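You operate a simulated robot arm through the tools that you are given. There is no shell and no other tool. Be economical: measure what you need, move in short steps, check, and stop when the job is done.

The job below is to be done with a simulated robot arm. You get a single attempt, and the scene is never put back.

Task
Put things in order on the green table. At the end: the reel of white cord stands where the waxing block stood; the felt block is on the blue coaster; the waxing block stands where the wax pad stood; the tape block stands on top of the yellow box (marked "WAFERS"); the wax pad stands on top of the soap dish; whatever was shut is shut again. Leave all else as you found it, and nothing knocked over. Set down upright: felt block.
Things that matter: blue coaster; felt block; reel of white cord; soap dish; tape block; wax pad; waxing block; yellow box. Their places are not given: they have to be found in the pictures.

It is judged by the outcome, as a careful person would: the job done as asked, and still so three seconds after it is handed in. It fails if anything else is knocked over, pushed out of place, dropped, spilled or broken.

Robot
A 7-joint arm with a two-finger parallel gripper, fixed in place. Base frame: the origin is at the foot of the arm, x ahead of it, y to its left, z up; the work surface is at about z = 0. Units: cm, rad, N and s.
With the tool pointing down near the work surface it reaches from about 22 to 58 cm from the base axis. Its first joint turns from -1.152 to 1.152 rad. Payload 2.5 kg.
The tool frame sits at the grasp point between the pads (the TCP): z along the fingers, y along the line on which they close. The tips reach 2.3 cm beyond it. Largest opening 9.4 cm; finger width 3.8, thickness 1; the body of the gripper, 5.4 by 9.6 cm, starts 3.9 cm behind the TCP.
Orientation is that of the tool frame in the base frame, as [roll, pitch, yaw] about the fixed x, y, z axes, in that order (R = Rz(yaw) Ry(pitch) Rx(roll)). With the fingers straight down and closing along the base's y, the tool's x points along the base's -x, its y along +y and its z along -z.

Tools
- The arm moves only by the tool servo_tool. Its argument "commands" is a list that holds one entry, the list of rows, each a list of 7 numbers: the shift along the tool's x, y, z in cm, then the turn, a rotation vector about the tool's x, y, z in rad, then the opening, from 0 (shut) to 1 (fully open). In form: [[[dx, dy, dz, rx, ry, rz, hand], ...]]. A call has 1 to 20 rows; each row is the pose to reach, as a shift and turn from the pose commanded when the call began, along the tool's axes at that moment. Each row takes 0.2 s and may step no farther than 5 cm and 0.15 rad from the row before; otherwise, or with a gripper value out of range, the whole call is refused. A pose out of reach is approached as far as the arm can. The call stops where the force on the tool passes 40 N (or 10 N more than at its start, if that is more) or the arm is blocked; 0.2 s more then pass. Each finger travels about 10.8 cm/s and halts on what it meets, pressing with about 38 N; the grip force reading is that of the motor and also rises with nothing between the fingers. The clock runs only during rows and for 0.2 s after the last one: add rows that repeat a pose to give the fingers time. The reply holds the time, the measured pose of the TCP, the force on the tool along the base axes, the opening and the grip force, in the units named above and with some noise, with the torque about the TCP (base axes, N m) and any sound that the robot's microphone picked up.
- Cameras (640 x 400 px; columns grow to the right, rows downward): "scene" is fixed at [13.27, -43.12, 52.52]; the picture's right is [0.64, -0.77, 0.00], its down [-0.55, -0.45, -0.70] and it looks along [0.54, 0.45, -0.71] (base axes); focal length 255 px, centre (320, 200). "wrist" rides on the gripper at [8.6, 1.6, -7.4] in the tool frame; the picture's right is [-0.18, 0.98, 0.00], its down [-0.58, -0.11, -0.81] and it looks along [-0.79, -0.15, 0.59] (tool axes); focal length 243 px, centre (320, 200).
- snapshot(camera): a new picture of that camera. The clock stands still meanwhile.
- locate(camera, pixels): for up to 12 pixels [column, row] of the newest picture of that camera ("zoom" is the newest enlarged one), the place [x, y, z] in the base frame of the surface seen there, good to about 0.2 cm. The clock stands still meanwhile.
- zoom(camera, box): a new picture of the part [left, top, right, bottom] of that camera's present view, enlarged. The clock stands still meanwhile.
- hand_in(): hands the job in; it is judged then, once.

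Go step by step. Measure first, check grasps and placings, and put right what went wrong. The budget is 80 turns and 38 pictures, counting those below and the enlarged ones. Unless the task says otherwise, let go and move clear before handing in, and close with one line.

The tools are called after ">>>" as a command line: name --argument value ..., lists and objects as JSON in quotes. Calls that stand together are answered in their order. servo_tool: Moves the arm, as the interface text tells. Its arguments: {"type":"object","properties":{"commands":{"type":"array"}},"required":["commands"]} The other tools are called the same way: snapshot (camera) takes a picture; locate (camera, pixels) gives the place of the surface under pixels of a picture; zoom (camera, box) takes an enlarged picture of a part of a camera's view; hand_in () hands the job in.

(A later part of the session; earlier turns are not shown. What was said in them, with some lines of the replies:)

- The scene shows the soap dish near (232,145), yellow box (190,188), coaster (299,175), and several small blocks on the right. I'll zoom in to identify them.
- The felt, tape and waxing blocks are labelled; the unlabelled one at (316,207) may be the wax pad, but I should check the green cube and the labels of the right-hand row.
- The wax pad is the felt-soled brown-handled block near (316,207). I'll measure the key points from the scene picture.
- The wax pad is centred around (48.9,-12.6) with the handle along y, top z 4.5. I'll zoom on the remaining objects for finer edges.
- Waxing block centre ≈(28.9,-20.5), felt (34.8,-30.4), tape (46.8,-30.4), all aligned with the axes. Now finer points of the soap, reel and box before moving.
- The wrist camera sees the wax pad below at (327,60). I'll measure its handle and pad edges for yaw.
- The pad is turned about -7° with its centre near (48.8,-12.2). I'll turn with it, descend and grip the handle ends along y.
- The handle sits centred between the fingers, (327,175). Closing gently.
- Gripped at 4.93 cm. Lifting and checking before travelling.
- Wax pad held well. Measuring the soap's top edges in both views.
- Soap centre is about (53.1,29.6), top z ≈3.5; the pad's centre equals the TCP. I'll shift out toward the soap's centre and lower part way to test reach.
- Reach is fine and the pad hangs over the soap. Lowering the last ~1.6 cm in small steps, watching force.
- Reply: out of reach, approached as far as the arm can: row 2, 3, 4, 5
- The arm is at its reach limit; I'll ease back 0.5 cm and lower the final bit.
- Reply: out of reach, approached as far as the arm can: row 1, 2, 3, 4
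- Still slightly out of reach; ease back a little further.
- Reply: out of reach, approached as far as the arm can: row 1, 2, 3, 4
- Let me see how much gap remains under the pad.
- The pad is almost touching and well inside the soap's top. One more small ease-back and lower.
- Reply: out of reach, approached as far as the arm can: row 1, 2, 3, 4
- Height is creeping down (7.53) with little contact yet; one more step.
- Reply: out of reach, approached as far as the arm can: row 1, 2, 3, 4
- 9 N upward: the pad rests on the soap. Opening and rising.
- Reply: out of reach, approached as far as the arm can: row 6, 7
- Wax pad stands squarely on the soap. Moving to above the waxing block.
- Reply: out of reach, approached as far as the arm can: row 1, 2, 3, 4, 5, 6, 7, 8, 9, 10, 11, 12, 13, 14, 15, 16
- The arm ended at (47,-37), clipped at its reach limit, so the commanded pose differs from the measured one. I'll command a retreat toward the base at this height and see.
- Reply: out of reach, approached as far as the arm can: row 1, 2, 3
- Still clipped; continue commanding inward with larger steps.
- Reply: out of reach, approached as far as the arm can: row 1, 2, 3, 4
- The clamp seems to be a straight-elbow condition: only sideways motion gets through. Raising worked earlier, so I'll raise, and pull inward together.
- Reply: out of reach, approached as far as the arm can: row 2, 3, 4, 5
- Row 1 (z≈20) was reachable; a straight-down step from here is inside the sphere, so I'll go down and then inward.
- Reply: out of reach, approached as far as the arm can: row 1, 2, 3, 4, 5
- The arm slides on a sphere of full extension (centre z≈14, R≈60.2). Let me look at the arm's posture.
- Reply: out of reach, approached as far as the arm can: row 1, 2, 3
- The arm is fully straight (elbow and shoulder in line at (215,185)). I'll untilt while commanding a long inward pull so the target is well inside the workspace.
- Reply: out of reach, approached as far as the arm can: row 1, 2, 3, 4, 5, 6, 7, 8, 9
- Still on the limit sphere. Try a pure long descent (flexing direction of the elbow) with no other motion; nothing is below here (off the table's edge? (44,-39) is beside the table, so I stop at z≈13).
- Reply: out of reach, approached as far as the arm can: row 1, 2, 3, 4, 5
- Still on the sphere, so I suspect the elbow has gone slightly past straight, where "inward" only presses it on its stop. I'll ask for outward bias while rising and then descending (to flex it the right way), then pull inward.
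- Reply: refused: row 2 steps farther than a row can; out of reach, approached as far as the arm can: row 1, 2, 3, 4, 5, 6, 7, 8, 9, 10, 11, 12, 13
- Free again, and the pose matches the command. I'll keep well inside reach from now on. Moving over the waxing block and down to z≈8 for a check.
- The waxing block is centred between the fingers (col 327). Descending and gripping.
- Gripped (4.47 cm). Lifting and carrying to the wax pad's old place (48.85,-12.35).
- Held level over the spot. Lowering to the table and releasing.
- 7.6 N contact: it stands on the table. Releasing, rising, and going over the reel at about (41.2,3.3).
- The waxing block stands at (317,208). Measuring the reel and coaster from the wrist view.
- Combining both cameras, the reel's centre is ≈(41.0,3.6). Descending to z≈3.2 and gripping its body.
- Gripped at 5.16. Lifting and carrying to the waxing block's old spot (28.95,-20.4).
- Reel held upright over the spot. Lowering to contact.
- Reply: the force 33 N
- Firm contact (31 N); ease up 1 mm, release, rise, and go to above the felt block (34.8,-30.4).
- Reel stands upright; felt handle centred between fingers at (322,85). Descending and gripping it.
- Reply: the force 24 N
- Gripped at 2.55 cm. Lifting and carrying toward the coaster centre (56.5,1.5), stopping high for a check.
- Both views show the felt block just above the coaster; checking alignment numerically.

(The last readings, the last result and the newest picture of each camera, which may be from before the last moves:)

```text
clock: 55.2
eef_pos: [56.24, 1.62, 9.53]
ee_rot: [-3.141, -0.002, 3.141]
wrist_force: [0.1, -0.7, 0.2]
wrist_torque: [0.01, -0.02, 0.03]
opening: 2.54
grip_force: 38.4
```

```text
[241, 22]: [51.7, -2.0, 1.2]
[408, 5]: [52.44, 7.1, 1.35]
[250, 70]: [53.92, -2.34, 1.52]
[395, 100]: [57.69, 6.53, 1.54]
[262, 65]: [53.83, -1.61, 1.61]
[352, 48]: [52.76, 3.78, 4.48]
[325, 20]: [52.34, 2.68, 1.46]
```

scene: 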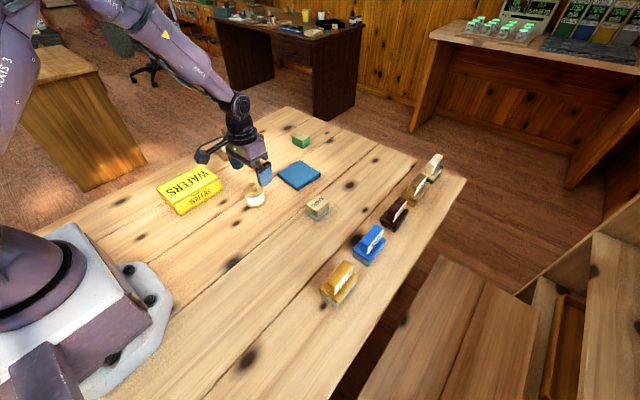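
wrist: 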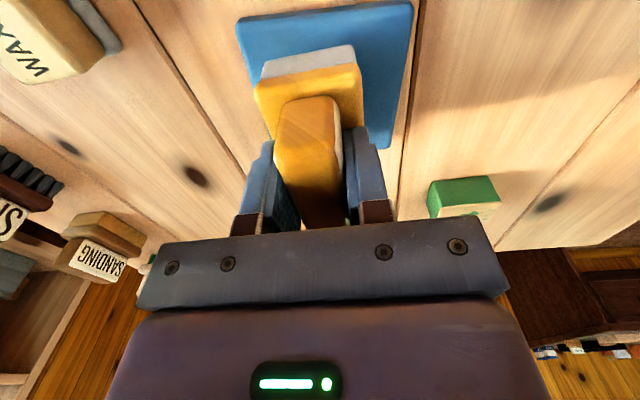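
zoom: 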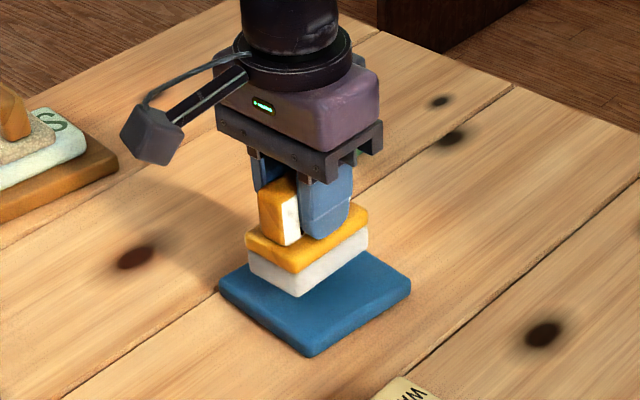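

The block is nearly centred; shift +0.3 x, +0.2 y and lower gently to contact (expected z≈6.9).

>>> servo_tool --commands '[[[-0.35, 0.2, 1, 0, 0, 0, 0.1], [-0.35, 0.2, 2, 0, 0, 0, 0.1], [-0.35, 0.2, 2.3, 0, 0, 0, 0.1], [-0.35, 0.2, 2.5, 0, 0, 0, 0.1], [-0.35, 0.2, 2.5, 0, 0, 0, 0.1]]]'

```text
clock: 56.4
eef_pos: [56.56, 1.89, 7.17]
ee_rot: [3.141, 0.001, -3.14]
wrist_force: [-9.7, -0.5, 27.1]
wrist_torque: [0.01, 0.57, 0.0]
opening: 2.57
grip_force: 38.4
```

Contact at z≈7.15 with 27 N. Ease 1 mm, open, rise, and travel to the tape block (46.8,-30.4).

>>> servo_tool --commands '[[[0, 0, -0.1, 0, 0, 0, 0.1], [0, 0, -0.1, 0, 0, 0, 0.4], [0, 0, -0.1, 0, 0, 0, 0.6], [0, 0, -0.1, 0, 0, 0, 0.7], [0, 0, -3, 0, 0, 0, 0.7], [0, 0, -6, 0, 0, 0, 0.7], [0.6, -2, -7, 0, 0, 0, 0.7], [1.9, -6.2, -7, 0, 0, 0, 0.7], [3.2, -10.4, -7, 0, 0, 0, 0.7], [4.5, -14.8, -7, 0, 0, 0, 0.7], [5.8, -19.2, -7, 0, 0, 0, 0.7], [7.1, -23.6, -7, 0, 0, 0, 0.7], [8.4, -27.8, -7, 0, 0, 0, 0.7], [9.4, -31, -7, 0, 0, 0, 0.7], [9.8, -32.3, -7, 0, 0, 0, 0.7], [9.8, -32.3, -7, 0, 0, 0, 0.7]]]'

>>> snapshot --camera "wrist"

>>> zoom --camera "scene" --box '[240, 110, 360, 200]'

```text
clock: 59.8
eef_pos: [46.85, -30.54, 13.99]
ee_rot: [3.141, -0.004, 3.141]
wrist_force: [-0.4, -0.8, 0.0]
wrist_torque: [-0.02, -0.04, 0.0]
opening: 6.58
grip_force: 0.0
```

```text
11 pictures are left
```

wrist: 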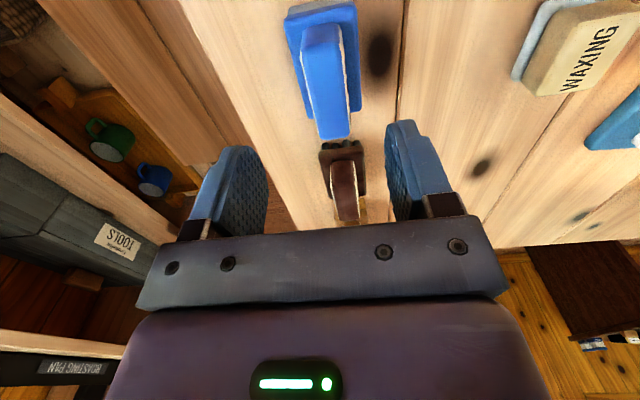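

```text
4.44 times, centred on (300, 155) of scene
```

zoom: 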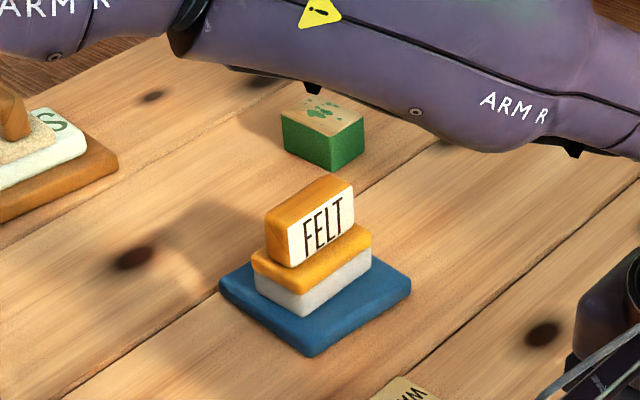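

Felt block is upright on the coaster. Tape handle is centred (326,75): descending and gripping.

>>> servo_tool --commands '[[[0, 0.1, 3, 0, 0, 0, 0.7], [0, 0.1, 6, 0, 0, 0, 0.6], [0, 0.1, 8.2, 0, 0, 0, 0.5], [0, 0.1, 8.2, 0, 0, 0, 0.4], [0, 0.1, 8.2, 0, 0, 0, 0.32], [0, 0.1, 8.2, 0, 0, 0, 0.25], [0, 0.1, 8.2, 0, 0, 0, 0.18], [0, 0.1, 8.2, 0, 0, 0, 0.1], [0, 0.1, 8.2, 0, 0, 0, 0.1]]]'

```text
clock: 61.8
eef_pos: [46.69, -30.43, 5.86]
ee_rot: [-3.141, -0.006, 3.141]
wrist_force: [0.0, 0.7, 0.6]
wrist_torque: [-0.01, -0.05, 0.04]
opening: 2.55
grip_force: 37.4
```

Gripped at 2.55. Lifting and carrying to above the yellow box (30.7,19.1).

>>> servo_tool --commands '[[[0, 0, -1, 0, 0, 0, 0.1], [0, 0, -4.5, 0, 0, 0, 0.1], [0, 0, -9, 0, 0, 0, 0.1], [0.6, 2, -11, 0, 0, 0, 0.1], [1.9, 6, -11, 0, 0, 0, 0.1], [3.3, 10.3, -11, 0, 0, 0, 0.1], [4.7, 14.6, -11, 0, 0, 0, 0.1], [6.1, 18.9, -11, 0, 0, 0, 0.1], [7.5, 23.2, -11, 0, 0, 0, 0.1], [8.9, 27.5, -11, 0, 0, 0, 0.1], [10.3, 31.8, -11, 0, 0, 0, 0.1], [11.7, 36.1, -11, 0, 0, 0, 0.1], [13.1, 40.4, -11, 0, 0, 0, 0.1], [14.4, 44.5, -11, 0, 0, 0, 0.1], [15.5, 48, -11, 0, 0, 0, 0.1], [16, 49.5, -11, 0, 0, 0, 0.1], [16, 49.5, -9, 0, 0, 0, 0.1], [16, 49.5, -7, 0, 0, 0, 0.1], [16, 49.5, -7, 0, 0, 0, 0.1]]]'

>>> zoom --camera "scene" --box '[130, 120, 270, 230]'

>>> snapshot --camera "wrist"

```text
clock: 65.8
eef_pos: [30.96, 19.06, 12.88]
ee_rot: [-3.141, -0.003, 3.14]
wrist_force: [0.7, 2.1, -1.3]
wrist_torque: [0.0, -0.02, -0.02]
opening: 2.53
grip_force: 37.6
```

```text
3.64 times, centred on (200, 175) of scene
```

zoom: 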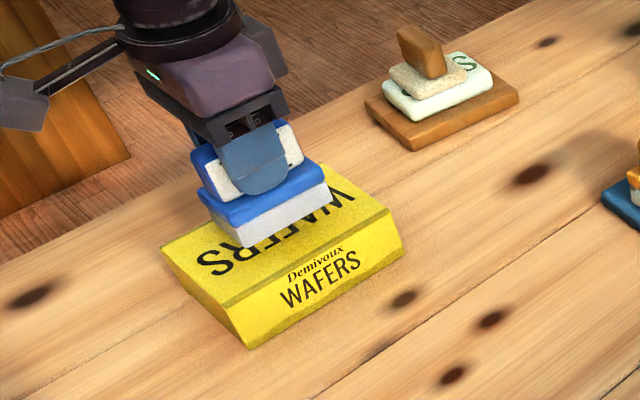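

```text
8 pictures are left
```

wrist: 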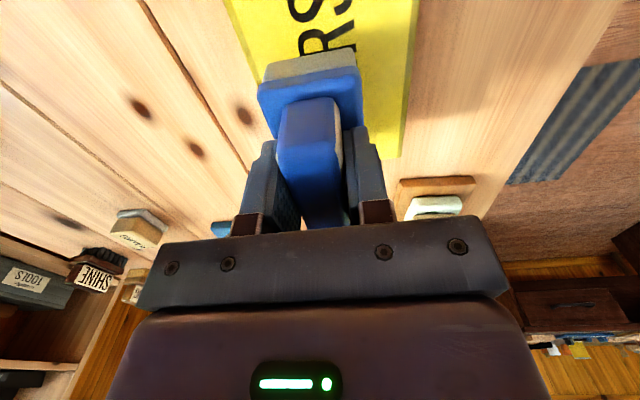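

The tape block hangs over the box. Checking the lateral position of the box's top edges.

>>> locate --camera "wrist" --pixels '[[252, 45], [263, 78], [378, 100], [400, 100], [408, 40], [235, 10], [330, 60], [268, 75], [350, 55]]'

>>> locate --camera "zoom" --pixels '[[170, 250], [230, 298], [385, 215], [340, 180], [245, 245], [330, 195], [205, 205], [215, 260], [320, 235]]'

```text
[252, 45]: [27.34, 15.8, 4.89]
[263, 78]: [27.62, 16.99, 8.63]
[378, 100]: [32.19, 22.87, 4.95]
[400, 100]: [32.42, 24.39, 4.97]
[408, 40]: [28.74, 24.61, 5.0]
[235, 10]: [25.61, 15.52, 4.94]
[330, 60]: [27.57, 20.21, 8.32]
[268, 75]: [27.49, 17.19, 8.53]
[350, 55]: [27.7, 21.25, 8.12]
```

```text
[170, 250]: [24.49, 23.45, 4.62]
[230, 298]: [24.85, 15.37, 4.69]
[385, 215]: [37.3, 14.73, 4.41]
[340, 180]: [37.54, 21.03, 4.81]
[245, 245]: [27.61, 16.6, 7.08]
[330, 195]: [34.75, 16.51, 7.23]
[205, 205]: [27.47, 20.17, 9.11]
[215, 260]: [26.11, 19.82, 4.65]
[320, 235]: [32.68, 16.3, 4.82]
```

Box top spans y≈15.2–23.8, x≈24.4–37.4; shift +0.4 in y and lower gently to z≈10.6.

>>> servo_tool --commands '[[[0, 0.4, 1, 0, 0, 0, 0.1], [0, 0.4, 1.8, 0, 0, 0, 0.1], [0, 0.4, 2.05, 0, 0, 0, 0.1], [0, 0.4, 2.2, 0, 0, 0, 0.1], [0, 0.4, 2.2, 0, 0, 0, 0.1]]]'

```text
clock: 67.0
eef_pos: [30.94, 19.52, 10.89]
ee_rot: [3.14, -0.004, -3.14]
wrist_force: [-2.8, -1.9, 8.9]
wrist_torque: [-0.06, 0.11, -0.04]
opening: 2.54
grip_force: 37.7
stopped in row 5: the force on the tool passed its limit (the readings are from after the stop); the commanded pose is now the measured one
```

Contact reached (now 9 N). Opening and rising, then a final look.

>>> servo_tool --commands '[[[0, 0, 0, 0, 0, 0, 0.35], [0, 0, 0, 0, 0, 0, 0.5], [0, 0, 0, 0, 0, 0, 0.65], [0, 0, 0, 0, 0, 0, 0.65], [0, 0, -3, 0, 0, 0, 0.65], [0, 0, -7, 0, 0, 0, 0.65], [0, 0, -11, 0, 0, 0, 0.65], [0, 0, -14, 0, 0, 0, 0.65], [0, 0, -14, 0, 0, 0, 0.65]]]'

>>> zoom --camera "scene" --box '[130, 110, 350, 245]'

>>> snapshot --camera "scene"

```text
clock: 69.0
eef_pos: [30.83, 19.59, 24.8]
ee_rot: [-3.141, -0.004, 3.141]
wrist_force: [0.7, 0.7, -0.3]
wrist_torque: [0.0, 0.0, 0.02]
opening: 6.1
grip_force: 0.0
```

```text
2.91 times, centred on (240, 178) of scene
```

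zoom: 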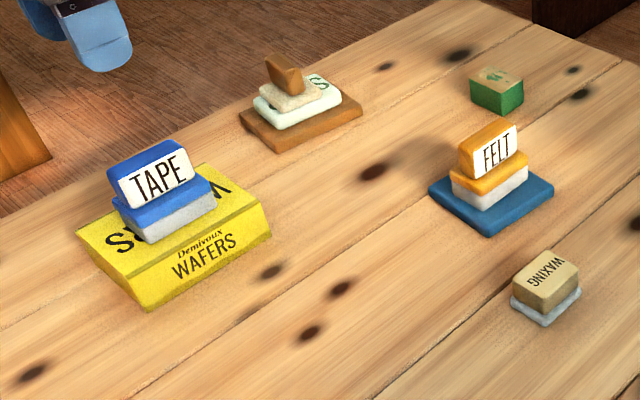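

```text
6 pictures are left
```

scene: 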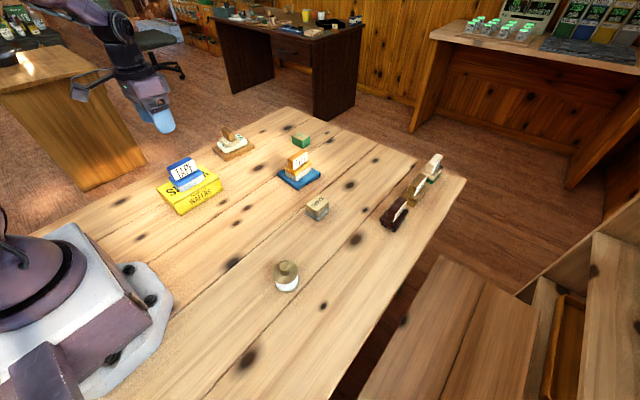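

The final pictures show all five items in place and upright: tape block on WAFERS (190,175), wax pad on the soap dish (232,140), felt block on the coaster (299,168), waxing block (317,207), reel (286,276). The gripper is clear, so I'm handing in.

>>> hand_in

```text
The job is handed in.
```

The job is handed in: all five items are standing where you asked, the gripper is clear, and nothing else looked disturbed in the final pictures.
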